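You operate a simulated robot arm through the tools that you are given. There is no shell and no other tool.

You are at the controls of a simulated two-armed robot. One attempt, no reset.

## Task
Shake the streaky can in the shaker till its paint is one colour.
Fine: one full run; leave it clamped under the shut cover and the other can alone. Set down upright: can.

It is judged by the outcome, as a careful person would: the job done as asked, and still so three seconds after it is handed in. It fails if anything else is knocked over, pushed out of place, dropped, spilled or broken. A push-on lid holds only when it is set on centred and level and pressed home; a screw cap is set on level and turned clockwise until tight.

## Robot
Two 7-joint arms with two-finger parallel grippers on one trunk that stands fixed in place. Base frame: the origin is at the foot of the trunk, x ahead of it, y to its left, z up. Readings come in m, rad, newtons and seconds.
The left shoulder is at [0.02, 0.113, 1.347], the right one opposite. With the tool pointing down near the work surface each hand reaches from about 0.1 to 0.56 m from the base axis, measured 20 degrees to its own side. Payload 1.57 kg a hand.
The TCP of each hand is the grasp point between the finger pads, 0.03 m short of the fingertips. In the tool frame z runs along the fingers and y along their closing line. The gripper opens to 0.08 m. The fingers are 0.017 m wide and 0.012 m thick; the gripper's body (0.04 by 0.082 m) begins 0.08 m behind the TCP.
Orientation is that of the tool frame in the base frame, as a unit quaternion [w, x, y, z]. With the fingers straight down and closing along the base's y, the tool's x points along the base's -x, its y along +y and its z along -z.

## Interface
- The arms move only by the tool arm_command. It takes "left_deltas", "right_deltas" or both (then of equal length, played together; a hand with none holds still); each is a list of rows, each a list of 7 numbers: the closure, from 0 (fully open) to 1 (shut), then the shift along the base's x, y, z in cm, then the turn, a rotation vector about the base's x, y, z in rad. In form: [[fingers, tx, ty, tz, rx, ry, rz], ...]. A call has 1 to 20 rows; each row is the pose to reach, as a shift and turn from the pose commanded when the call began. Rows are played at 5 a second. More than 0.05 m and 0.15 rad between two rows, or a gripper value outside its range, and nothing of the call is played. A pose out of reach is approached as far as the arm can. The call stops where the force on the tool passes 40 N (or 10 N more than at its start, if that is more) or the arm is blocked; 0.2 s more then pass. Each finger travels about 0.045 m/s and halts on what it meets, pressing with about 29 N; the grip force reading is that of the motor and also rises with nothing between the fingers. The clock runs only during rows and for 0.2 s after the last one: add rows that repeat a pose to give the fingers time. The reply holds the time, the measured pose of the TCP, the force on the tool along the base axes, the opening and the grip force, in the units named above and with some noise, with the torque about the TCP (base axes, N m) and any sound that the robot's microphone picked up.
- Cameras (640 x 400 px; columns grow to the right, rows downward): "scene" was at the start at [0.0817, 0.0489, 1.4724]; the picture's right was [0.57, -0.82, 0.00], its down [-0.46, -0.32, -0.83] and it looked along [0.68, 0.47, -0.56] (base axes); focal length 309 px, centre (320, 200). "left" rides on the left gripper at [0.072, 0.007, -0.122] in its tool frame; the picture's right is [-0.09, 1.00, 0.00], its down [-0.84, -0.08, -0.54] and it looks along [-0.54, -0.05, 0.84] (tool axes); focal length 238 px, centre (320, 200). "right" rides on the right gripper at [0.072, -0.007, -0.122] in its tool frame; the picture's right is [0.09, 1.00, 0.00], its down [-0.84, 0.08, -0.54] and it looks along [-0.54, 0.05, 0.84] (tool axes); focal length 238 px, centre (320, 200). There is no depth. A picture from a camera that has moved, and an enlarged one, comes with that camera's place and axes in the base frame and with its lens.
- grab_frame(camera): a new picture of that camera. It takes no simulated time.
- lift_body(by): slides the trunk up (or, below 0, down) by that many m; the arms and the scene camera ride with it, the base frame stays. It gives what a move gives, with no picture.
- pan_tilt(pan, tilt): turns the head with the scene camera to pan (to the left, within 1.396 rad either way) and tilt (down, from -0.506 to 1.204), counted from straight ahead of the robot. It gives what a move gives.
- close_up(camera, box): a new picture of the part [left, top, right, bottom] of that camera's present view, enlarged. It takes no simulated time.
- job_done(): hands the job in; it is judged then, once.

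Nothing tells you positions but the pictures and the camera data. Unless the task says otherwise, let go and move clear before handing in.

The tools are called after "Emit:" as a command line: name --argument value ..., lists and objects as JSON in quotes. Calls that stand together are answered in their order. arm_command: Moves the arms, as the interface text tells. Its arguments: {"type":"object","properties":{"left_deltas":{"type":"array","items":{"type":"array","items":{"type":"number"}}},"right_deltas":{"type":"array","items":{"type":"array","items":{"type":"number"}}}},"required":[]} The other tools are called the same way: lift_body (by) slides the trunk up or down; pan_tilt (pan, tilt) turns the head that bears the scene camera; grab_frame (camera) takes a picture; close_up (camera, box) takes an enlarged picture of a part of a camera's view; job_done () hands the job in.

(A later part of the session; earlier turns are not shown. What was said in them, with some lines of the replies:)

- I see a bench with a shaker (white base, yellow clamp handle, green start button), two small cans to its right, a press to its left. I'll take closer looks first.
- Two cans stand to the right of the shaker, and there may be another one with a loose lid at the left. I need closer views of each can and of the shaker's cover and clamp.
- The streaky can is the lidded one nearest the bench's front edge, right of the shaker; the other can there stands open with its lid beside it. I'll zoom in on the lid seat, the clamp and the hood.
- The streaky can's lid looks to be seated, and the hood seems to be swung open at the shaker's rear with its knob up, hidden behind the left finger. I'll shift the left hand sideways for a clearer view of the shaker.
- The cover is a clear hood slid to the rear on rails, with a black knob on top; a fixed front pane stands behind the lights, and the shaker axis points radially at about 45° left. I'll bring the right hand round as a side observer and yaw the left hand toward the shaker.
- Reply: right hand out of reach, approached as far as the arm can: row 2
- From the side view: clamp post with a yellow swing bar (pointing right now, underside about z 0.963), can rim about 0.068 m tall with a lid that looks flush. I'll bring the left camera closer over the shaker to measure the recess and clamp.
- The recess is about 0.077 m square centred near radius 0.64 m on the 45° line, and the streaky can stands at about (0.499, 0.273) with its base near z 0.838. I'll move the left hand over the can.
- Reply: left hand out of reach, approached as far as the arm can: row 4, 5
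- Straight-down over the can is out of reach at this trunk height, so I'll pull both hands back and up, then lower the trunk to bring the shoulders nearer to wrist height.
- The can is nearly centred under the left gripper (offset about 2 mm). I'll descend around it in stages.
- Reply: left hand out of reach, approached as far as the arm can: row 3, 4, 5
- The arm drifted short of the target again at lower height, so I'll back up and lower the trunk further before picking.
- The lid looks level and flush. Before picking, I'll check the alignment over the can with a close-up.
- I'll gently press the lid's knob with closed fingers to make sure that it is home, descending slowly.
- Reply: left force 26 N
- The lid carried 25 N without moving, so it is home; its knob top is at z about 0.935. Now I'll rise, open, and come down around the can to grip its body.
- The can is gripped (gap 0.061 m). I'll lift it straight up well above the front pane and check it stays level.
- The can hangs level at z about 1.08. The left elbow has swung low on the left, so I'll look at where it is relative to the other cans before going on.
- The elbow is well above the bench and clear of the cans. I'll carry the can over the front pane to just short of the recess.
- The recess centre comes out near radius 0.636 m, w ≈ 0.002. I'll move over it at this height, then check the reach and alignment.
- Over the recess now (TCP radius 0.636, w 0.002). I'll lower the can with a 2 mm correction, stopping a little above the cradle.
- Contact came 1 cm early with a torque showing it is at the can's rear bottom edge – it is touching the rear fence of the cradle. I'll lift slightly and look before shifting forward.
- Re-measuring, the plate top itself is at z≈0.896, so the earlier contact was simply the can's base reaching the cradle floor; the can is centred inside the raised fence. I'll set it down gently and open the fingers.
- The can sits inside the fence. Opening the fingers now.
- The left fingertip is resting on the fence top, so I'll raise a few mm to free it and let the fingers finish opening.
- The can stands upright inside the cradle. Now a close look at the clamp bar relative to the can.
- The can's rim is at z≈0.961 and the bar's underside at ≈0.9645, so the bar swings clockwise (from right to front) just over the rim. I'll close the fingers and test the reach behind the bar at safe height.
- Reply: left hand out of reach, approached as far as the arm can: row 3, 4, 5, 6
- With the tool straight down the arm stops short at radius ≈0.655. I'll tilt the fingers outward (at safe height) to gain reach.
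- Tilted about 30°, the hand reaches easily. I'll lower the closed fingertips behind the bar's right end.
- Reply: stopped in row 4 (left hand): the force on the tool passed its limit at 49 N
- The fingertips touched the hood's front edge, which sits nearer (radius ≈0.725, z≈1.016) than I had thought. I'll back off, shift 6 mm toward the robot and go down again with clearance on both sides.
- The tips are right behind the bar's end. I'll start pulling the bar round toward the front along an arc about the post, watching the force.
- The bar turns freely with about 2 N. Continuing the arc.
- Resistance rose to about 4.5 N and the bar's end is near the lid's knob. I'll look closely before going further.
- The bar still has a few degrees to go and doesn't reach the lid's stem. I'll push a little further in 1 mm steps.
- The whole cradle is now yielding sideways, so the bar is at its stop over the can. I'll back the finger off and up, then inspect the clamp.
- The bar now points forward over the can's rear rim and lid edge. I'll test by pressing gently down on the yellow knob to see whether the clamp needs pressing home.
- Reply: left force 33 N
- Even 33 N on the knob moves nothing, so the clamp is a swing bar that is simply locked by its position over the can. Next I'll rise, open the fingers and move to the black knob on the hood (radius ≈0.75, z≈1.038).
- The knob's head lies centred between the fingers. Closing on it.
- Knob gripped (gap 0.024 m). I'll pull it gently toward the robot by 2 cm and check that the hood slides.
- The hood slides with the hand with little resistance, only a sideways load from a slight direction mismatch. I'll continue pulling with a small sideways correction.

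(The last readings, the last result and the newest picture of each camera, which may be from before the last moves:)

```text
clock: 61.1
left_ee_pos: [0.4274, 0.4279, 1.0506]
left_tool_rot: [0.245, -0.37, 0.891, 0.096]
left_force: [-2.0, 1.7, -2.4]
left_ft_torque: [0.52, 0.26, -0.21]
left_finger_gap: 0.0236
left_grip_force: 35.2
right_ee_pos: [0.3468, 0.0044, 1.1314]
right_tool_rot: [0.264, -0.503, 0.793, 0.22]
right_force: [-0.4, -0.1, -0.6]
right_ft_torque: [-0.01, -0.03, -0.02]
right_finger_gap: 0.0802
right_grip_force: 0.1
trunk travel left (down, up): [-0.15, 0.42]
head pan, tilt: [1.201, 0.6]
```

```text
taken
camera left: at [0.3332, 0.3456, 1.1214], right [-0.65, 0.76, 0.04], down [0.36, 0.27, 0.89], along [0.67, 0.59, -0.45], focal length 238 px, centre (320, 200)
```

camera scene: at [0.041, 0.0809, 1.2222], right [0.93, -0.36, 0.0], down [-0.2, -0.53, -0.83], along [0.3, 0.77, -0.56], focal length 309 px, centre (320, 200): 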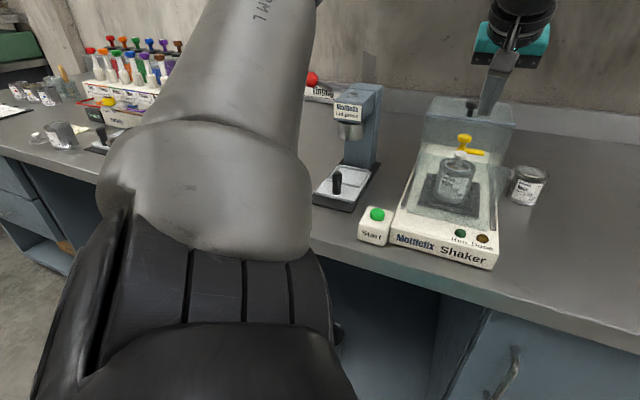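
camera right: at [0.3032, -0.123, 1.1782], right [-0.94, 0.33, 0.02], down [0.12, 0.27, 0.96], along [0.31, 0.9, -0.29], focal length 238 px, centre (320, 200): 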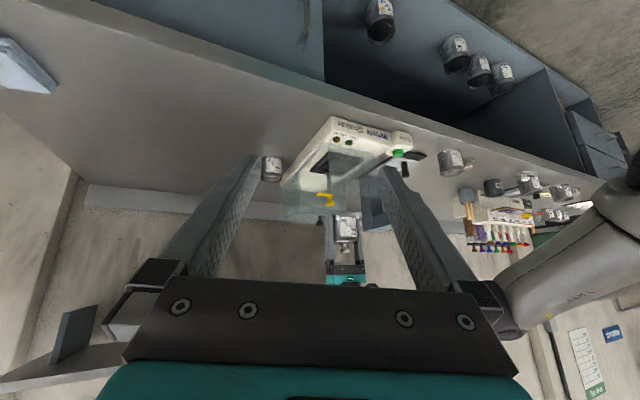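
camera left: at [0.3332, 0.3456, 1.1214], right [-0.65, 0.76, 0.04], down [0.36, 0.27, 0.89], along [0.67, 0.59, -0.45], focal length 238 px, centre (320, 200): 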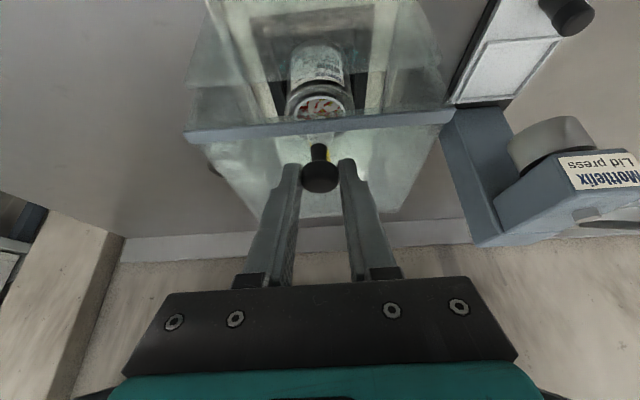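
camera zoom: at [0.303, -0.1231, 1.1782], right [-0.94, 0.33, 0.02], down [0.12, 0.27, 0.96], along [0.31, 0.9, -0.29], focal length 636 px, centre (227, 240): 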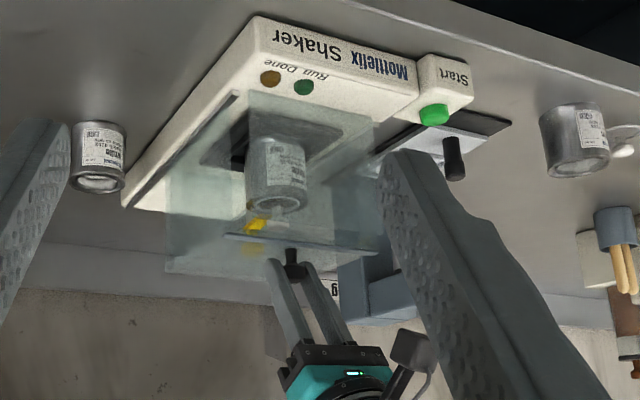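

Only a couple of centimetres remain. I'll pull in small steps until the stop is felt.

Emit:
arm_command --left_deltas '[[1, -0.35, -0.33, 0, 0, 0, 0], [1, -0.7, -0.66, 0, 0, 0, 0], [1, -1.05, -1.0, 0, 0, 0, 0]]'

Emit:
close_up --camera "right" --box '[290, 110, 420, 260]'

Emit:
close_up --camera "scene" --box '[390, 50, 550, 280]'

```text
clock: 61.9
left_ee_pos: [0.4172, 0.4172, 1.0504]
left_tool_rot: [0.247, -0.371, 0.89, 0.096]
left_force: [1.1, -1.8, 3.3]
left_ft_torque: [-0.17, 1.09, 0.14]
left_finger_gap: 0.0237
left_grip_force: 36.3
right_ee_pos: [0.3465, 0.0037, 1.1301]
right_tool_rot: [0.264, -0.503, 0.793, 0.22]
right_force: [0.3, -0.2, 0.7]
right_ft_torque: [0.01, 0.0, -0.01]
right_finger_gap: 0.0799
right_grip_force: 0.1
trunk travel left (down, up): [-0.15, 0.42]
head pan, tilt: [1.201, 0.6]
```

```text
2.67 times, centred on (355, 185) of right
camera zoom: at [0.3031, -0.1235, 1.1782], right [-0.94, 0.33, 0.02], down [0.12, 0.27, 0.96], along [0.31, 0.9, -0.29], focal length 636 px, centre (227, 240)
```

zoom: 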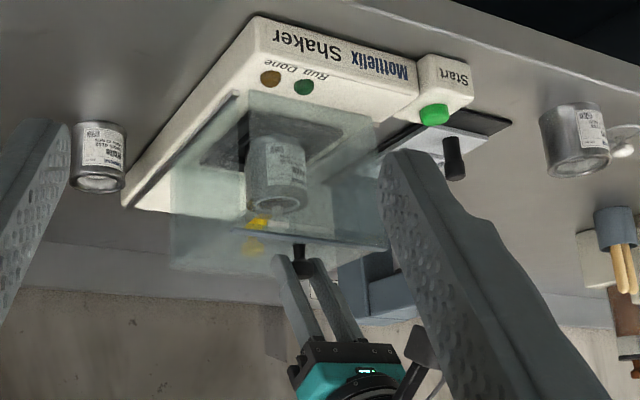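

```text
1.74 times, centred on (470, 165) of scene
camera zoom: at [0.0409, 0.0805, 1.2223], right [0.93, -0.36, 0.0], down [-0.2, -0.53, -0.83], along [0.3, 0.77, -0.56], focal length 537 px, centre (59, 261)
```

zoom: 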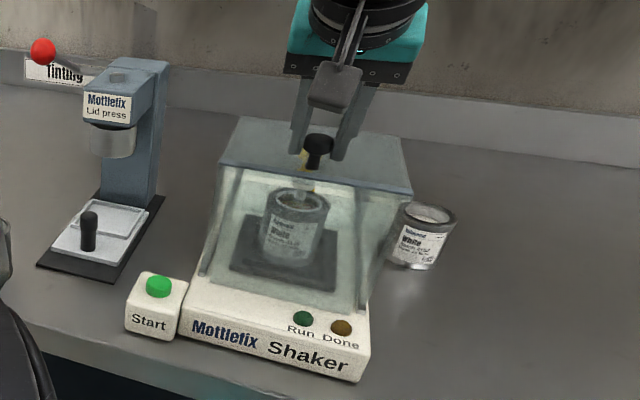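

Emit:
arm_command --left_deltas '[[1, -0.2, -0.2, 0, 0, 0, 0], [1, -0.4, -0.4, 0, 0, 0, 0], [1, -0.6, -0.6, 0, 0, 0, 0], [1, -0.8, -0.8, 0, 0, 0, 0]]'

Emit:
close_up --camera "right" --box '[290, 110, 420, 260]'

Emit:
close_up --camera "scene" --box '[390, 50, 550, 280]'

Emit:
close_up --camera "left" --box '[170, 0, 470, 230]'

```text
clock: 62.9
left_ee_pos: [0.4141, 0.4144, 1.0518]
left_tool_rot: [0.247, -0.372, 0.89, 0.098]
left_force: [26.3, 14.7, -2.8]
left_ft_torque: [0.58, -0.07, 0.04]
left_finger_gap: 0.0237
left_grip_force: 36.1
right_ee_pos: [0.3505, 0.0055, 1.1315]
right_tool_rot: [0.262, -0.502, 0.794, 0.219]
right_force: [-0.1, 0.0, 0.0]
right_ft_torque: [0.01, -0.03, 0.0]
right_finger_gap: 0.0798
right_grip_force: 0.0
trunk travel left (down, up): [-0.15, 0.42]
head pan, tilt: [1.201, 0.6]
```

```text
2.67 times, centred on (355, 185) of right
camera zoom: at [0.3065, -0.1212, 1.1774], right [-0.94, 0.33, 0.03], down [0.12, 0.27, 0.95], along [0.31, 0.9, -0.3], focal length 636 px, centre (227, 240)
```

zoom: 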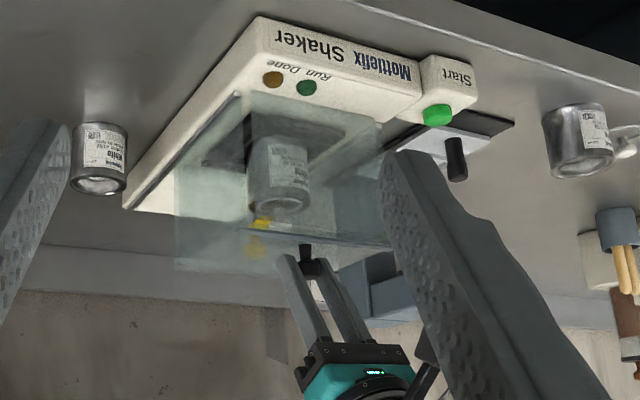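

```text
1.74 times, centred on (470, 165) of scene
camera zoom: at [0.0445, 0.0829, 1.2219], right [0.93, -0.36, 0.0], down [-0.21, -0.53, -0.82], along [0.3, 0.77, -0.57], focal length 537 px, centre (59, 261)
```

zoom: 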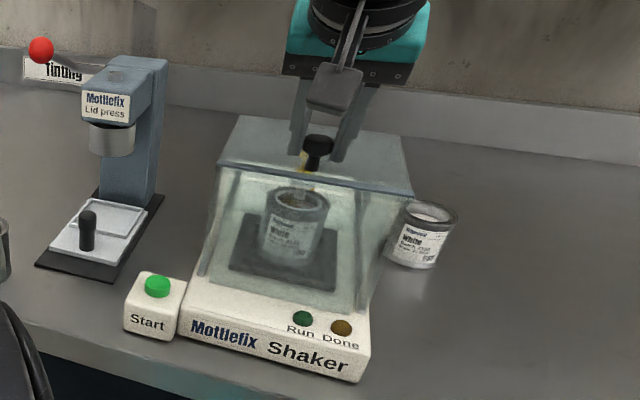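

```text
1.74 times, centred on (320, 115) of left
camera zoom: at [0.3191, 0.3313, 1.1207], right [-0.65, 0.76, 0.04], down [0.36, 0.26, 0.9], along [0.67, 0.59, -0.44], focal length 414 px, centre (320, 348)
```

zoom: 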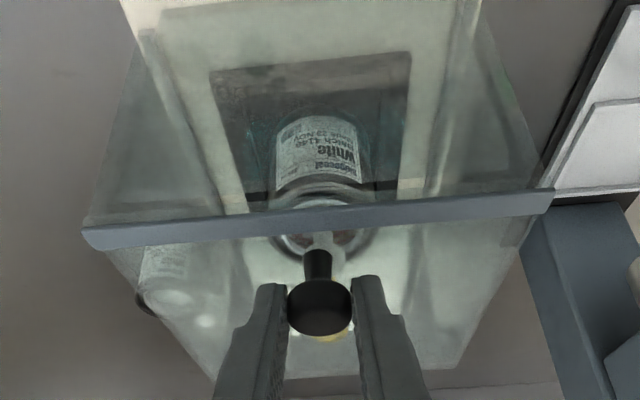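

The stop is reached after 0.159 m of travel – the hood has met the front pane. I'll relax the pull, open the fingers and lift clear.

Emit:
arm_command --left_deltas '[[1, 0.3, 0.3, 0, 0, 0, 0], [1, 0.5, 0.5, 0, 0, 0, 0], [0.5, 0.5, 0.5, 0, 0, 0, 0], [0, 0.5, 0.5, 0, 0, 0, 0], [0, 0.5, 0.5, 0, 0, 0, 0], [0, 0.5, 0.5, 0, 0, 0, 0], [0, 0.5, 0.5, 0, 0, 0, 0]]'

Emit:
grab_frame --camera "left"

Emit:
close_up --camera "scene" --box '[390, 50, 550, 280]'

```text
clock: 64.5
left_ee_pos: [0.4141, 0.4162, 1.0512]
left_tool_rot: [0.247, -0.371, 0.89, 0.097]
left_force: [0.6, 0.1, 0.0]
left_ft_torque: [0.01, -0.01, -0.02]
left_finger_gap: 0.08
left_grip_force: 0.2
right_ee_pos: [0.3464, 0.0031, 1.132]
right_tool_rot: [0.264, -0.502, 0.794, 0.219]
right_force: [-0.3, 0.0, 0.3]
right_ft_torque: [0.0, 0.01, -0.02]
right_finger_gap: 0.0802
right_grip_force: 0.1
trunk travel left (down, up): [-0.15, 0.42]
head pan, tilt: [1.201, 0.6]
```

```text
taken
camera left: at [0.32, 0.3335, 1.1217], right [-0.65, 0.76, 0.04], down [0.36, 0.27, 0.89], along [0.67, 0.59, -0.45], focal length 238 px, centre (320, 200)
```

left: 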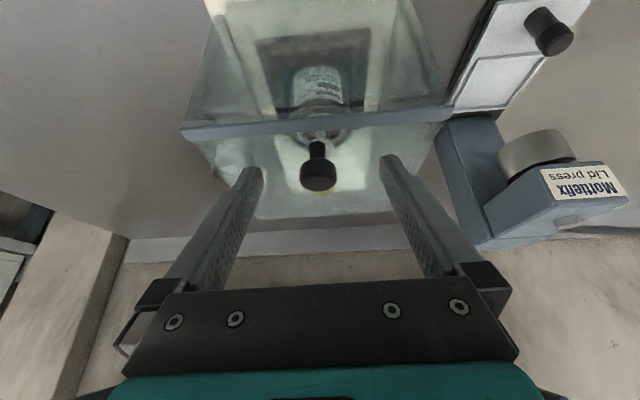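

```text
1.74 times, centred on (470, 165) of scene
camera zoom: at [0.041, 0.0809, 1.2222], right [0.93, -0.36, 0.0], down [-0.2, -0.53, -0.83], along [0.3, 0.77, -0.56], focal length 537 px, centre (59, 261)
```

zoom: 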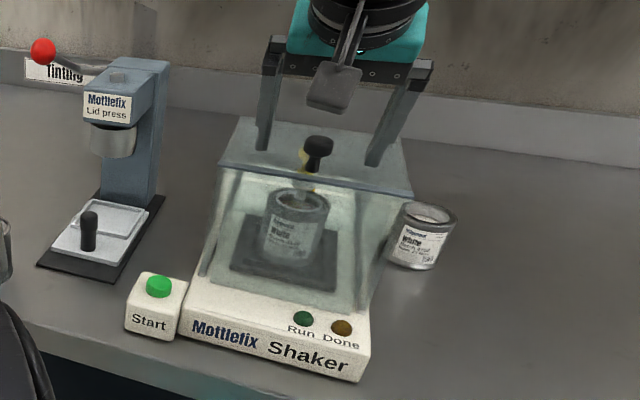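

The hood is closed and the hand is free. Next I'll lift, return the tool to vertical and move over the green Start button (about (0.288, 0.444, 0.90)).

Emit:
arm_command --left_deltas '[[0, 0, 0, 3, 0, 0, 0], [0.5, -1, -1, 6, -0.09, 0.09, 0], [1, -4, -1.5, 7, -0.18, 0.18, 0], [1, -7, -1, 7, -0.27, 0.27, 0], [1, -10, 0, 7, -0.364, 0.364, 0], [1, -12.6, 2.8, 4, -0.364, 0.364, 0], [1, -12.6, 2.8, 2, -0.364, 0.364, 0]]'

Emit:
grab_frame --camera "left"

Emit:
grab_frame --camera "scene"

Emit:
grab_frame --camera "right"

```text
clock: 66.1
left_ee_pos: [0.2877, 0.4437, 1.0742]
left_tool_rot: [0.012, -0.385, 0.923, 0.0]
left_force: [0.6, -0.6, 0.1]
left_ft_torque: [-0.06, -0.01, -0.01]
left_finger_gap: 0.0001
left_grip_force: 21.1
right_ee_pos: [0.3465, 0.0048, 1.132]
right_tool_rot: [0.264, -0.503, 0.793, 0.219]
right_force: [-0.3, -0.6, 0.0]
right_ft_torque: [0.04, -0.01, -0.01]
right_finger_gap: 0.0796
right_grip_force: 0.1
trunk travel left (down, up): [-0.15, 0.42]
head pan, tilt: [1.201, 0.6]
```

```text
taken
camera left: at [0.2268, 0.3967, 1.1948], right [-0.64, 0.77, -0.01], down [0.63, 0.54, 0.56], along [0.43, 0.36, -0.83], focal length 238 px, centre (320, 200)
```

left: 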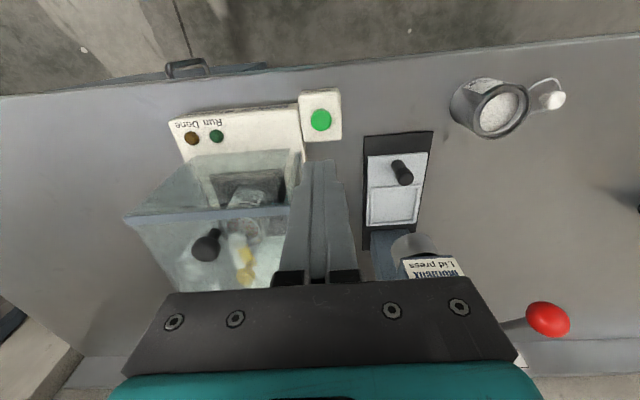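

```text
taken
camera scene: at [0.0408, 0.0812, 1.2222], right [0.93, -0.36, 0.0], down [-0.2, -0.53, -0.82], along [0.3, 0.77, -0.57], focal length 309 px, centre (320, 200)
```

scene: 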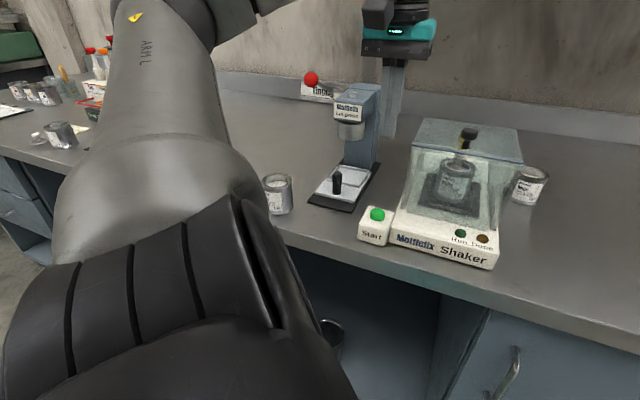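

```text
taken
camera right: at [0.303, -0.1229, 1.1783], right [-0.94, 0.33, 0.02], down [0.12, 0.27, 0.96], along [0.31, 0.9, -0.29], focal length 238 px, centre (320, 200)
```

right: 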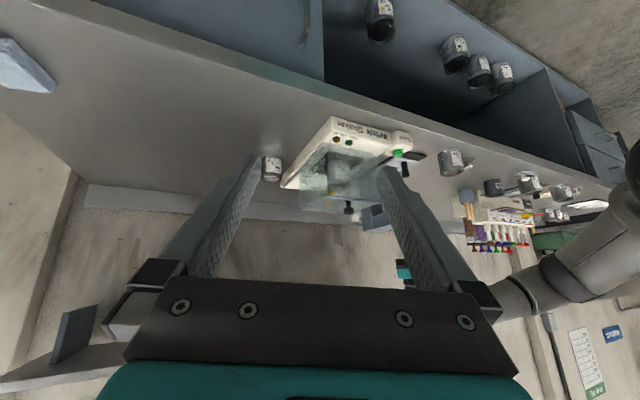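

Before pressing Start I'll inspect the closed hood, the clamp and the can inside.

Emit:
close_up --camera "left" --box '[110, 80, 360, 300]'

Emit:
close_up --camera "scene" --box '[390, 100, 540, 280]'

Emit:
close_up --camera "right" --box '[270, 105, 430, 235]'

```text
1.82 times, centred on (235, 190) of left
camera zoom: at [0.2268, 0.3967, 1.1948], right [-0.64, 0.77, -0.01], down [0.63, 0.54, 0.56], along [0.43, 0.36, -0.83], focal length 433 px, centre (474, 218)
```

zoom: 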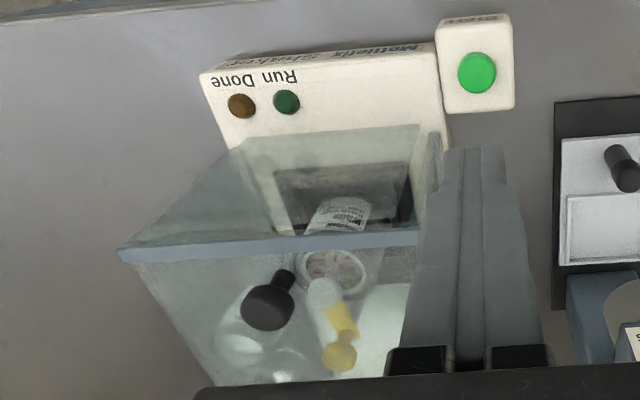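

```text
2.22 times, centred on (465, 190) of scene
camera zoom: at [0.0408, 0.0812, 1.2222], right [0.93, -0.36, 0.0], down [-0.2, -0.53, -0.82], along [0.3, 0.77, -0.57], focal length 686 px, centre (-2, 222)
```

zoom: 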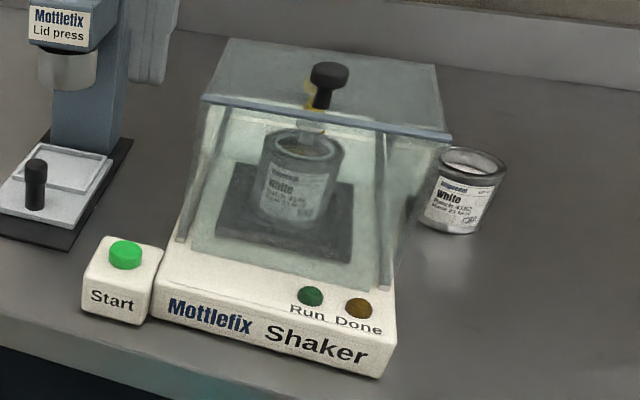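

```text
3.08 times, centred on (350, 170) of right
camera zoom: at [0.303, -0.1229, 1.1783], right [-0.94, 0.33, 0.02], down [0.12, 0.27, 0.96], along [0.31, 0.9, -0.29], focal length 733 px, centre (228, 292)
```

zoom: 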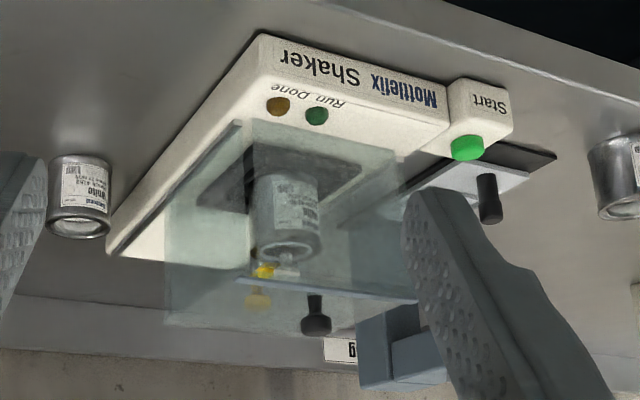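

All looks right: bar over the can, hood against the front pane. I'll lower the closed fingertips to just above the Start button.

Emit:
arm_command --left_deltas '[[1, 0.25, 0.45, -3, 0, 0, 0], [1, 0.25, 0.45, -6, 0, 0, 0], [1, 0.25, 0.45, -9, 0, 0, 0], [1, 0.25, 0.45, -11.5, 0, 0, 0]]'

Emit:
close_up --camera "left" --box '[230, 90, 410, 230]'

Emit:
close_up --camera "scene" --box '[330, 120, 440, 260]'

Emit:
close_up --camera "right" --box '[340, 110, 450, 230]'

```text
clock: 67.1
left_ee_pos: [0.2915, 0.4487, 0.9553]
left_tool_rot: [0.012, -0.386, 0.923, 0.0]
left_force: [1.0, -0.8, -1.0]
left_ft_torque: [0.01, 0.01, 0.0]
left_finger_gap: 0.0
left_grip_force: 20.9
right_ee_pos: [0.347, 0.0047, 1.131]
right_tool_rot: [0.264, -0.503, 0.793, 0.218]
right_force: [-0.4, 0.6, 0.3]
right_ft_torque: [0.03, -0.03, -0.02]
right_finger_gap: 0.0801
right_grip_force: 0.1
trunk travel left (down, up): [-0.15, 0.42]
head pan, tilt: [1.201, 0.6]
```

```text
2.86 times, centred on (320, 160) of left
camera zoom: at [0.2309, 0.4015, 1.0782], right [-0.64, 0.77, -0.01], down [0.63, 0.54, 0.56], along [0.43, 0.35, -0.83], focal length 681 px, centre (320, 314)
```

zoom: 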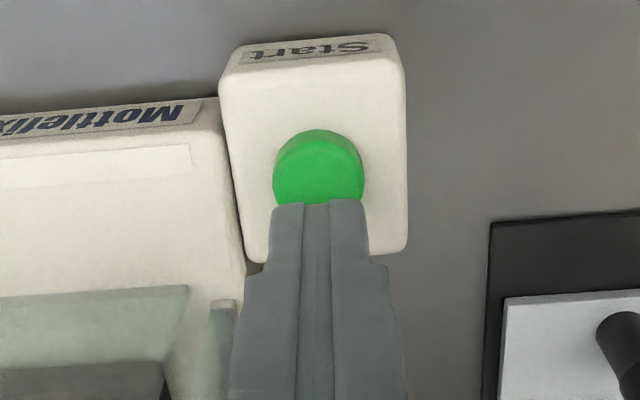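

```text
2.86 times, centred on (385, 190) of scene
camera zoom: at [0.041, 0.081, 1.2222], right [0.93, -0.36, 0.0], down [-0.2, -0.53, -0.83], along [0.3, 0.77, -0.56], focal length 882 px, centre (134, 229)
```

zoom: 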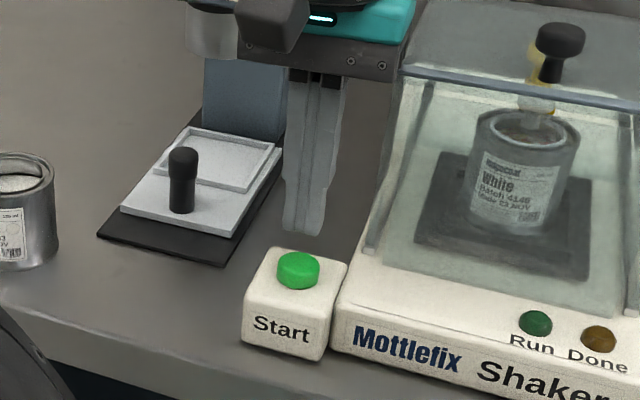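

```text
3.33 times, centred on (395, 170) of right
camera zoom: at [0.3031, -0.1231, 1.1782], right [-0.94, 0.33, 0.02], down [0.12, 0.27, 0.96], along [0.31, 0.9, -0.29], focal length 794 px, centre (70, 300)
```

zoom: 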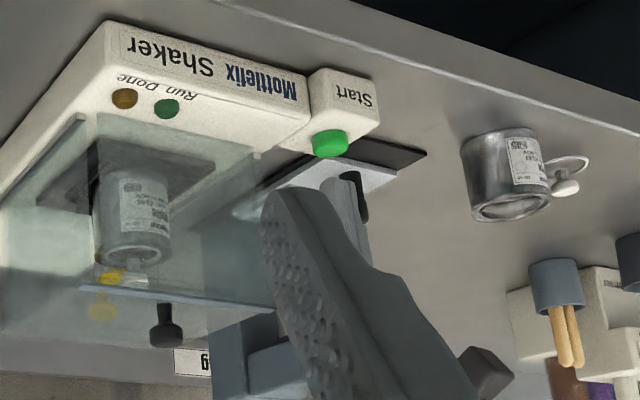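

Emit:
arm_command --left_deltas '[[1, -0.15, -0.15, -1, 0, 0, 0], [1, -0.15, -0.15, -1.8, 0, 0, 0], [1, -0.15, -0.15, -2.1, 0, 0, 0]]'

Emit:
close_up --camera "scene" --box '[330, 120, 440, 260]'

Emit:
close_up --camera "left" --box '[230, 90, 410, 230]'

```text
clock: 67.9
left_ee_pos: [0.2882, 0.447, 0.9346]
left_tool_rot: [0.011, -0.385, 0.923, 0.0]
left_force: [0.3, -0.9, -0.7]
left_ft_torque: [0.01, -0.02, 0.01]
left_finger_gap: 0.0
left_grip_force: 21.5
right_ee_pos: [0.3465, 0.0046, 1.1319]
right_tool_rot: [0.264, -0.503, 0.794, 0.218]
right_force: [-0.7, 0.3, -0.2]
right_ft_torque: [-0.03, 0.0, 0.02]
right_finger_gap: 0.0803
right_grip_force: 0.1
trunk travel left (down, up): [-0.15, 0.42]
head pan, tilt: [1.201, 0.6]
```

```text
2.86 times, centred on (385, 190) of scene
camera zoom: at [0.041, 0.0809, 1.2222], right [0.93, -0.36, 0.0], down [-0.2, -0.53, -0.83], along [0.3, 0.77, -0.56], focal length 882 px, centre (134, 229)
```

zoom: 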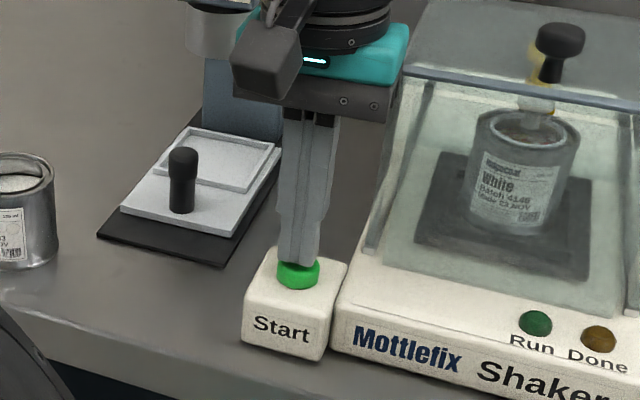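

```text
2.86 times, centred on (320, 160) of left
camera zoom: at [0.229, 0.3999, 1.0574], right [-0.64, 0.77, -0.01], down [0.63, 0.54, 0.56], along [0.43, 0.36, -0.83], focal length 681 px, centre (320, 314)
```

zoom: 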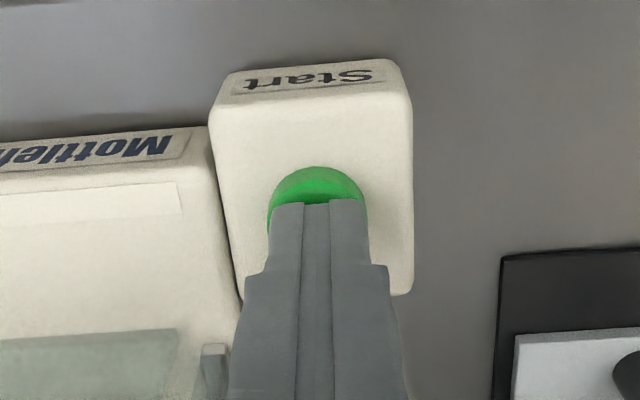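

The tip is just above the button, centred. Pressing in 2 mm steps.

Emit:
arm_command --left_deltas '[[1, 0, 0, -0.2, 0, 0, 0], [1, 0, 0, -0.4, 0, 0, 0], [1, 0, 0, -0.6, 0, 0, 0]]'

Emit:
close_up --camera "scene" --box '[330, 110, 540, 280]'

```text
clock: 68.7
left_ee_pos: [0.288, 0.4473, 0.9305]
left_tool_rot: [0.011, -0.385, 0.923, 0.0]
left_force: [-0.3, 0.6, 1.4]
left_ft_torque: [0.02, -0.01, 0.01]
left_finger_gap: 0.0
left_grip_force: 21.0
right_ee_pos: [0.3475, 0.0028, 1.1322]
right_tool_rot: [0.263, -0.503, 0.794, 0.218]
right_force: [0.1, 0.7, -0.2]
right_ft_torque: [-0.01, 0.04, 0.0]
right_finger_gap: 0.0799
right_grip_force: 0.0
trunk travel left (down, up): [-0.15, 0.42]
head pan, tilt: [1.201, 0.6]
```

```text
2.35 times, centred on (435, 195) of scene
camera zoom: at [0.0409, 0.0808, 1.2222], right [0.93, -0.36, 0.0], down [-0.2, -0.53, -0.83], along [0.3, 0.77, -0.56], focal length 726 px, centre (49, 212)
```

zoom: 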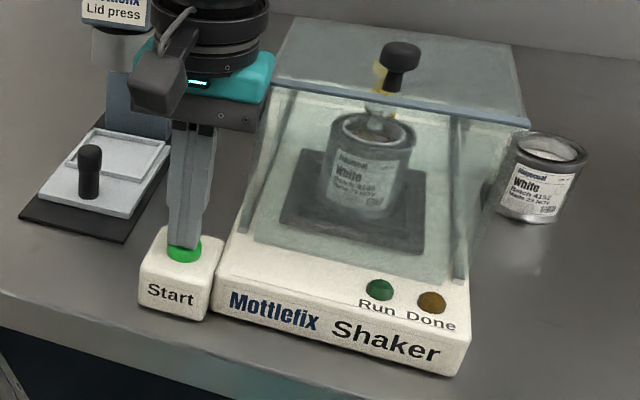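

Emit:
arm_command --left_deltas '[[1, 0, 0, -0.15, 0, 0, 0], [1, 0, 0, -0.3, 0, 0, 0]]'

Emit:
close_up --camera "scene" --box '[330, 110, 540, 280]'

```text
clock: 69.3
left_ee_pos: [0.2893, 0.4465, 0.9276]
left_tool_rot: [0.01, -0.385, 0.923, 0.0]
left_force: [-0.7, 0.4, 2.5]
left_ft_torque: [0.05, 0.0, 0.04]
left_finger_gap: 0.0
left_grip_force: 21.4
right_ee_pos: [0.3465, 0.0035, 1.1312]
right_tool_rot: [0.263, -0.502, 0.794, 0.218]
right_force: [0.4, 1.0, 0.1]
right_ft_torque: [0.0, -0.01, -0.02]
right_finger_gap: 0.0802
right_grip_force: 0.1
trunk travel left (down, up): [-0.15, 0.42]
head pan, tilt: [1.201, 0.6]
heard: click
```

```text
2.35 times, centred on (435, 195) of scene
camera zoom: at [0.0408, 0.0808, 1.2222], right [0.93, -0.36, 0.0], down [-0.2, -0.53, -0.83], along [0.3, 0.77, -0.56], focal length 726 px, centre (49, 212)
```

zoom: 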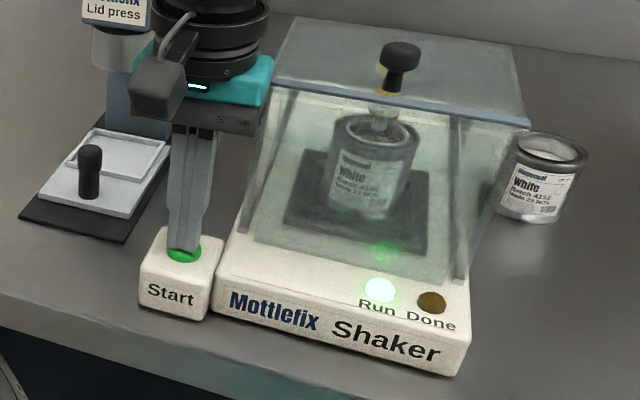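

A click, and the Run light is on – the shaker is running. I'll lift off the button and wait.

Emit:
arm_command --left_deltas '[[1, 0, 0, 1.5, 0, 0, 0], [1, 0, 0, 4, 0, 0, 0], [1, 0, 0, 6, 0, 0, 0], [1, 0, 0, 6, 0, 0, 0], [1, 0, 0, 6, 0, 0, 0], [1, 0, 0, 6, 0, 0, 0], [1, 0, 0, 6, 0, 0, 0]]'

Emit:
close_up --camera "scene" --box '[330, 110, 540, 280]'

Emit:
close_up --camera "right" --box '[270, 105, 430, 235]'

```text
clock: 70.9
left_ee_pos: [0.291, 0.4463, 0.9854]
left_tool_rot: [0.011, -0.385, 0.923, -0.001]
left_force: [-0.3, 0.0, 0.4]
left_ft_torque: [0.01, 0.03, -0.01]
left_finger_gap: 0.0
left_grip_force: 21.0
right_ee_pos: [0.3471, 0.0035, 1.1312]
right_tool_rot: [0.264, -0.503, 0.793, 0.22]
right_force: [-0.6, -0.4, 1.0]
right_ft_torque: [0.02, 0.04, 0.01]
right_finger_gap: 0.0799
right_grip_force: 0.1
trunk travel left (down, up): [-0.15, 0.42]
head pan, tilt: [1.201, 0.6]
```

```text
2.35 times, centred on (435, 195) of scene
camera zoom: at [0.041, 0.0809, 1.2222], right [0.93, -0.36, 0.0], down [-0.2, -0.53, -0.83], along [0.3, 0.77, -0.56], focal length 726 px, centre (49, 212)
```

zoom: 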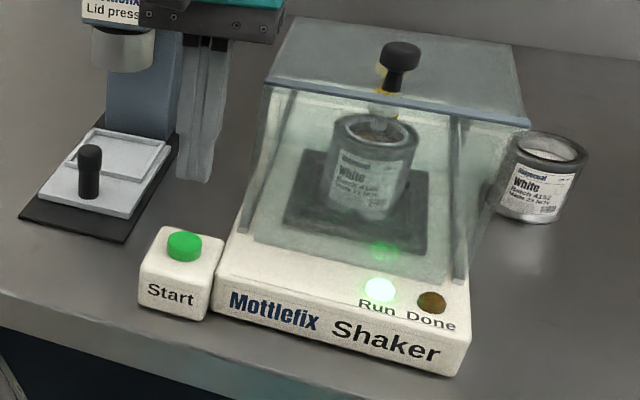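

```text
3.08 times, centred on (350, 170) of right
camera zoom: at [0.3031, -0.1231, 1.1782], right [-0.94, 0.33, 0.02], down [0.12, 0.27, 0.96], along [0.31, 0.9, -0.29], focal length 733 px, centre (228, 292)
```

zoom: 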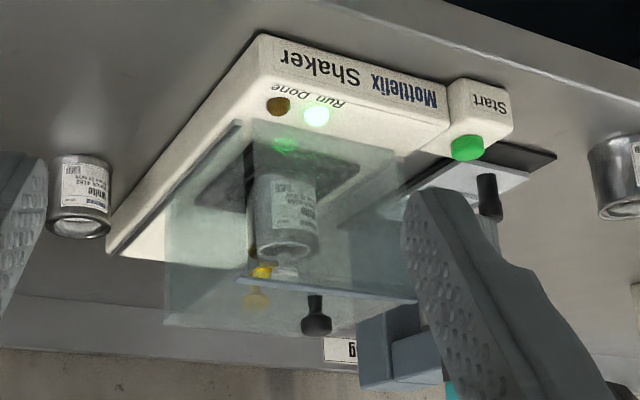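

The run is in progress with the can held in place. I'll keep still and let time pass.

Emit:
arm_command --left_deltas '[[1, 0, 0, 0, 0, 0, 0], [1, 0, 0, 0, 0, 0, 0], [1, 0, 0, 0, 0, 0, 0], [1, 0, 0, 0, 0, 0, 0], [1, 0, 0, 0, 0, 0, 0], [1, 0, 0, 0, 0, 0, 0], [1, 0, 0, 0, 0, 0, 0], [1, 0, 0, 0, 0, 0, 0], [1, 0, 0, 0, 0, 0, 0], [1, 0, 0, 0, 0, 0, 0], [1, 0, 0, 0, 0, 0, 0], [1, 0, 0, 0, 0, 0, 0], [1, 0, 0, 0, 0, 0, 0], [1, 0, 0, 0, 0, 0, 0], [1, 0, 0, 0, 0, 0, 0], [1, 0, 0, 0, 0, 0, 0], [1, 0, 0, 0, 0, 0, 0], [1, 0, 0, 0, 0, 0, 0], [1, 0, 0, 0, 0, 0, 0], [1, 0, 0, 0, 0, 0, 0]]'

Emit:
close_up --camera "scene" --box '[330, 110, 540, 280]'

```text
clock: 75.1
left_ee_pos: [0.2902, 0.4469, 0.9861]
left_tool_rot: [0.012, -0.385, 0.923, 0.0]
left_force: [-0.7, 0.3, 0.7]
left_ft_torque: [0.0, -0.01, -0.04]
left_finger_gap: 0.0
left_grip_force: 21.7
right_ee_pos: [0.3463, 0.0046, 1.1313]
right_tool_rot: [0.264, -0.503, 0.793, 0.219]
right_force: [0.1, -0.3, -0.1]
right_ft_torque: [0.01, 0.01, -0.02]
right_finger_gap: 0.08
right_grip_force: 0.0
trunk travel left (down, up): [-0.15, 0.42]
head pan, tilt: [1.201, 0.6]
```

```text
2.35 times, centred on (435, 195) of scene
camera zoom: at [0.041, 0.0809, 1.2222], right [0.93, -0.36, 0.0], down [-0.2, -0.53, -0.83], along [0.3, 0.77, -0.56], focal length 726 px, centre (49, 212)
```

zoom: 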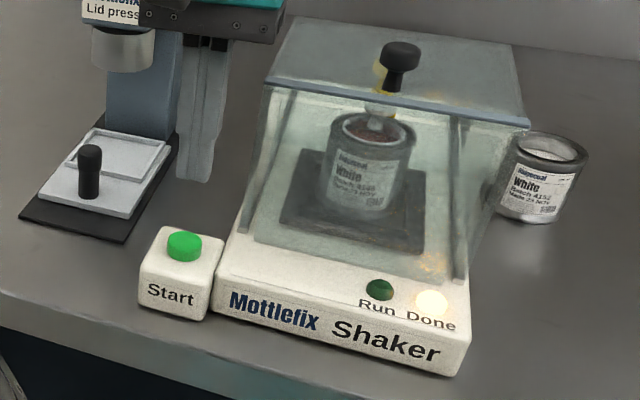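

The Done light is lit. I'll move the left hand aside over the shaker and look at the paint through the lid and check the clamp.

Emit:
arm_command --left_deltas '[[1, -0.5, -1, 4, 0, 0, 0], [1, 0, -3, 8, 0, 0, 0], [1, 1.5, -5, 12, 0, 0, 0], [1, 3.5, -7, 14, 0, 0, 0], [1, 5, -8, 16, 0, 0, 0]]'

Emit:
grab_frame --camera "left"

Emit:
close_up --camera "scene" --box '[440, 120, 510, 220]'

Emit:
close_up --camera "right" --box '[300, 120, 400, 230]'

```text
clock: 76.3
left_ee_pos: [0.3401, 0.3662, 1.1484]
left_tool_rot: [0.011, -0.385, 0.923, -0.001]
left_force: [0.6, -0.1, 0.7]
left_ft_torque: [0.01, -0.01, -0.01]
left_finger_gap: 0.0
left_grip_force: 21.1
right_ee_pos: [0.3464, 0.0056, 1.1319]
right_tool_rot: [0.264, -0.503, 0.793, 0.22]
right_force: [-0.1, 0.0, -0.5]
right_ft_torque: [0.03, -0.01, 0.0]
right_finger_gap: 0.08
right_grip_force: 0.0
trunk travel left (down, up): [-0.15, 0.42]
head pan, tilt: [1.201, 0.6]
```

```text
taken
camera left: at [0.2807, 0.3179, 1.2696], right [-0.64, 0.77, -0.01], down [0.63, 0.54, 0.56], along [0.43, 0.35, -0.83], focal length 238 px, centre (320, 200)
```

left: 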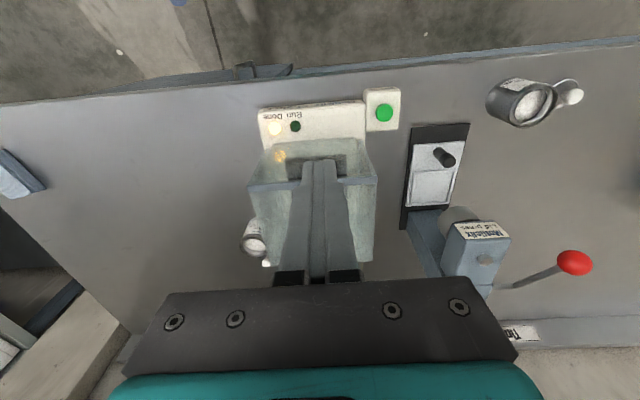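

```text
4.00 times, centred on (475, 170) of scene
camera zoom: at [0.0411, 0.0807, 1.2222], right [0.93, -0.36, 0.0], down [-0.2, -0.53, -0.83], along [0.3, 0.77, -0.56], focal length 1235 px, centre (-300, 320)
```

zoom: 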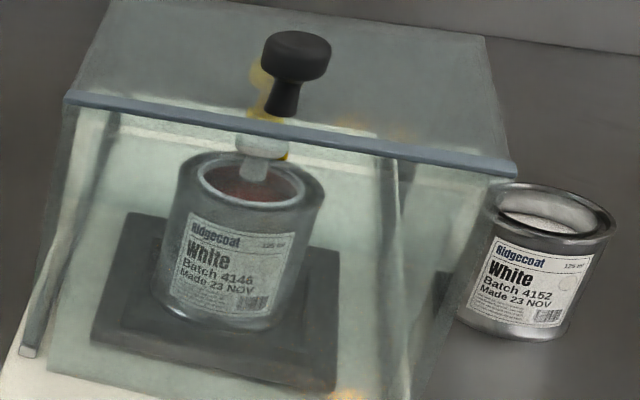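

```text
3.64 times, centred on (350, 175) of right
camera zoom: at [0.3033, -0.1234, 1.1782], right [-0.94, 0.33, 0.02], down [0.12, 0.27, 0.96], along [0.31, 0.9, -0.29], focal length 867 px, centre (211, 291)
```

zoom: 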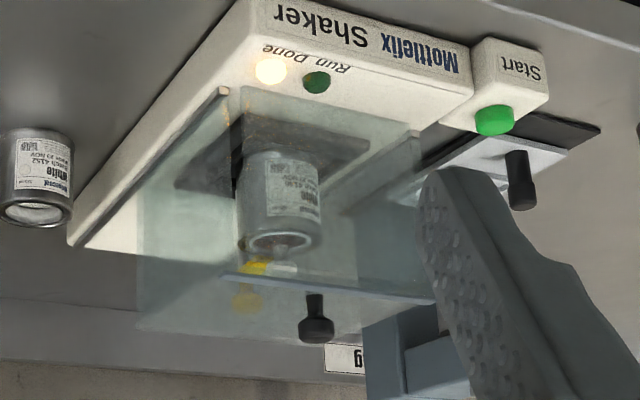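

Emit:
close_up --camera "scene" --box '[455, 150, 485, 185]'

Emit:
close_up --camera "right" --box '[335, 165, 375, 205]'

Emit:
arm_command --left_deltas '[[0.5, -2.5, -1, 2, 0, 0, 0], [0, -5, -2, 3, 0, 0, 0], [0, -7.5, -3, 4, 0, 0, 0], [0, -9, -4, 5, 0, 0, 0], [0, -9, -4, 5, 0, 0, 0]]'

Emit:
grab_frame --camera "left"

Emit:
grab_frame --camera "scene"

```text
11.43 times, centred on (470, 168) of scene
camera zoom: at [0.0411, 0.0807, 1.2222], right [0.93, -0.36, 0.0], down [-0.2, -0.53, -0.83], along [0.3, 0.77, -0.56], focal length 3529 px, centre (-1394, 571)
```

zoom: 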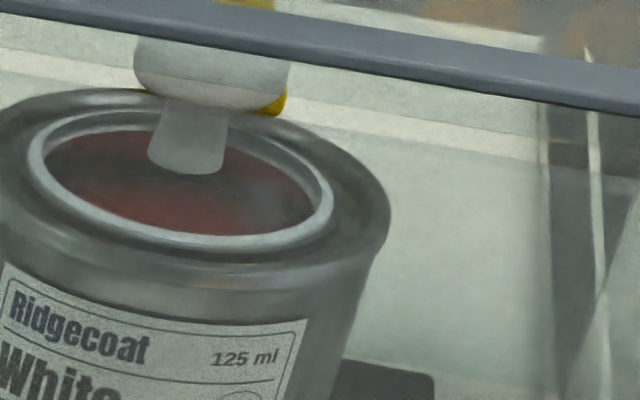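

```text
10.00 times, centred on (355, 185) of right
camera zoom: at [0.3033, -0.1234, 1.1782], right [-0.94, 0.33, 0.02], down [0.12, 0.27, 0.96], along [0.31, 0.9, -0.29], focal length 2384 px, centre (-30, 350)
```

zoom: 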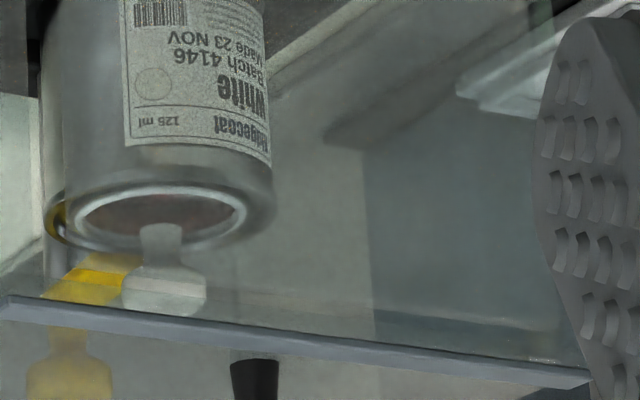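

```text
clock: 77.5
left_ee_pos: [0.2472, 0.3262, 1.1966]
left_tool_rot: [0.012, -0.385, 0.923, 0.0]
left_force: [-0.5, 0.8, -0.8]
left_ft_torque: [0.01, 0.0, 0.0]
left_finger_gap: 0.0801
left_grip_force: 0.1
right_ee_pos: [0.3478, 0.0037, 1.1319]
right_tool_rot: [0.264, -0.503, 0.794, 0.218]
right_force: [0.9, 0.5, 0.5]
right_ft_torque: [-0.03, 0.01, 0.0]
right_finger_gap: 0.0802
right_grip_force: 0.1
trunk travel left (down, up): [-0.15, 0.42]
head pan, tilt: [1.201, 0.6]
```

```text
taken
camera left: at [0.1878, 0.2785, 1.3189], right [-0.64, 0.77, -0.01], down [0.63, 0.54, 0.56], along [0.43, 0.36, -0.83], focal length 238 px, centre (320, 200)
```

left: 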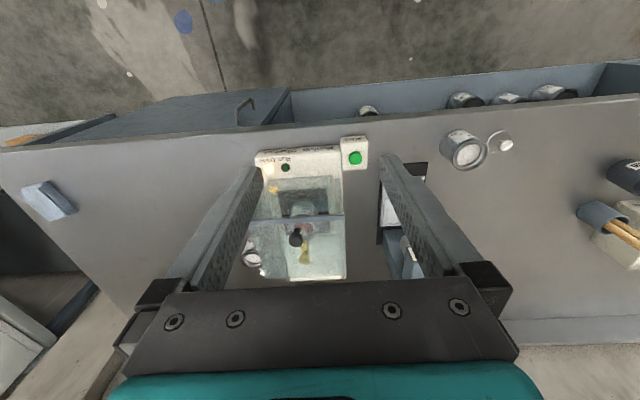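

```text
taken
camera scene: at [0.041, 0.0809, 1.2222], right [0.93, -0.36, 0.0], down [-0.2, -0.53, -0.83], along [0.3, 0.77, -0.57], focal length 309 px, centre (320, 200)
```

scene: 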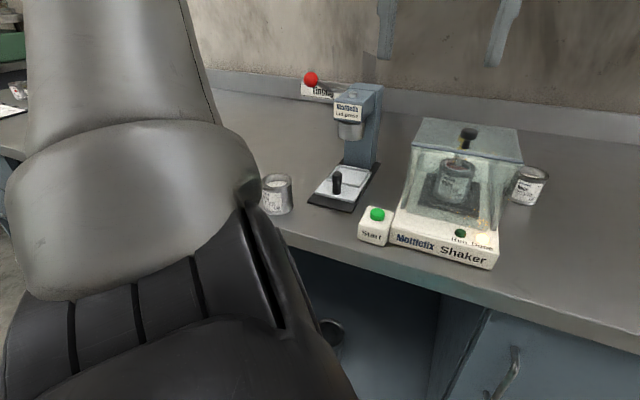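

Emit:
close_up --camera "left" --box '[230, 140, 380, 290]'

Emit:
close_up --camera "scene" --box '[380, 100, 560, 280]'

Emit:
close_up --camera "right" --box '[240, 100, 440, 240]'

```text
2.67 times, centred on (305, 215) of left
camera zoom: at [0.1878, 0.2785, 1.3189], right [-0.64, 0.77, -0.01], down [0.63, 0.54, 0.56], along [0.43, 0.36, -0.83], focal length 636 px, centre (360, 160)
```

zoom: 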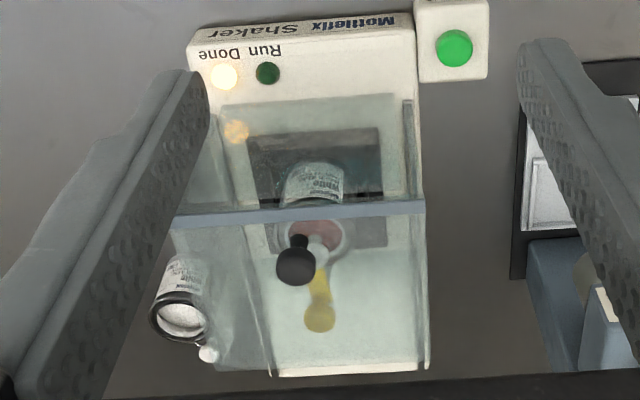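

```text
2.22 times, centred on (470, 190) of scene
camera zoom: at [0.041, 0.0809, 1.2222], right [0.93, -0.36, 0.0], down [-0.2, -0.53, -0.83], along [0.3, 0.77, -0.57], focal length 686 px, centre (-13, 222)
```

zoom: 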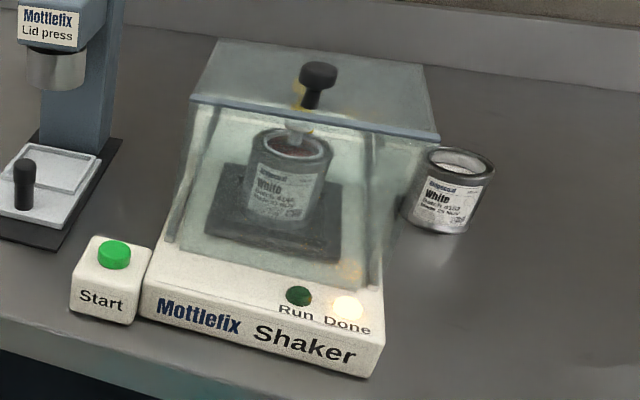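

```text
2.86 times, centred on (340, 170) of right
camera zoom: at [0.3032, -0.1231, 1.1782], right [-0.94, 0.33, 0.02], down [0.12, 0.27, 0.96], along [0.31, 0.9, -0.29], focal length 681 px, centre (263, 286)
```

zoom: 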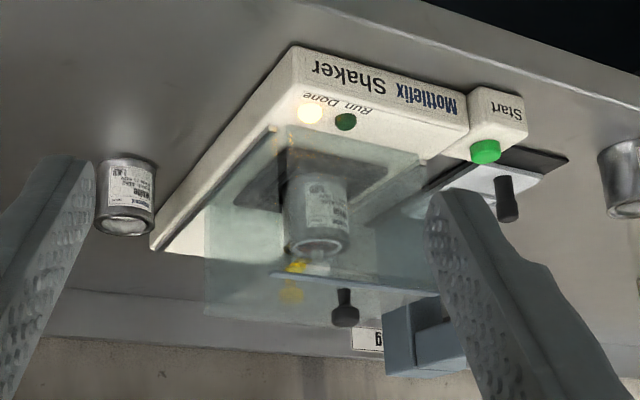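

The Done light is lit and the paint is one even colour. The can is still upright under the clamp bar with the hood shut. The other can is untouched and both hands are clear, so I'm handing in.

Emit:
job_done

```text
The job is handed in.
```

The streaky can (batch 4146) has had one full run in the shaker, and its paint is now one even reddish-brown.

- **Lid check:** before moving the can I pressed its lid with about 25 N. It didn't move, so it was already fully on.
- **Where it is now:** the can stands upright in the cradle, with the clamp bar swung over its rim and the hood slid shut.
- **Clamp:** the bar swings over the can but doesn't press down. Pushing the yellow knob with about 33 N moved nothing. I took the bar at its stop to be fully clamped, and the can stayed put through the run.
- **The run:** I pressed Start once, the Run light came on, and about five seconds later the Done light was lit.
- **Everything else:** nothing was spilled, knocked over or moved out of place, including the open can (batch 4152) and its lid. While I was reaching for the clamp, the fingers bumped the hood's front edge with about 49 N. The hood still slid shut normally afterwards.

Both hands are clear of the bench.
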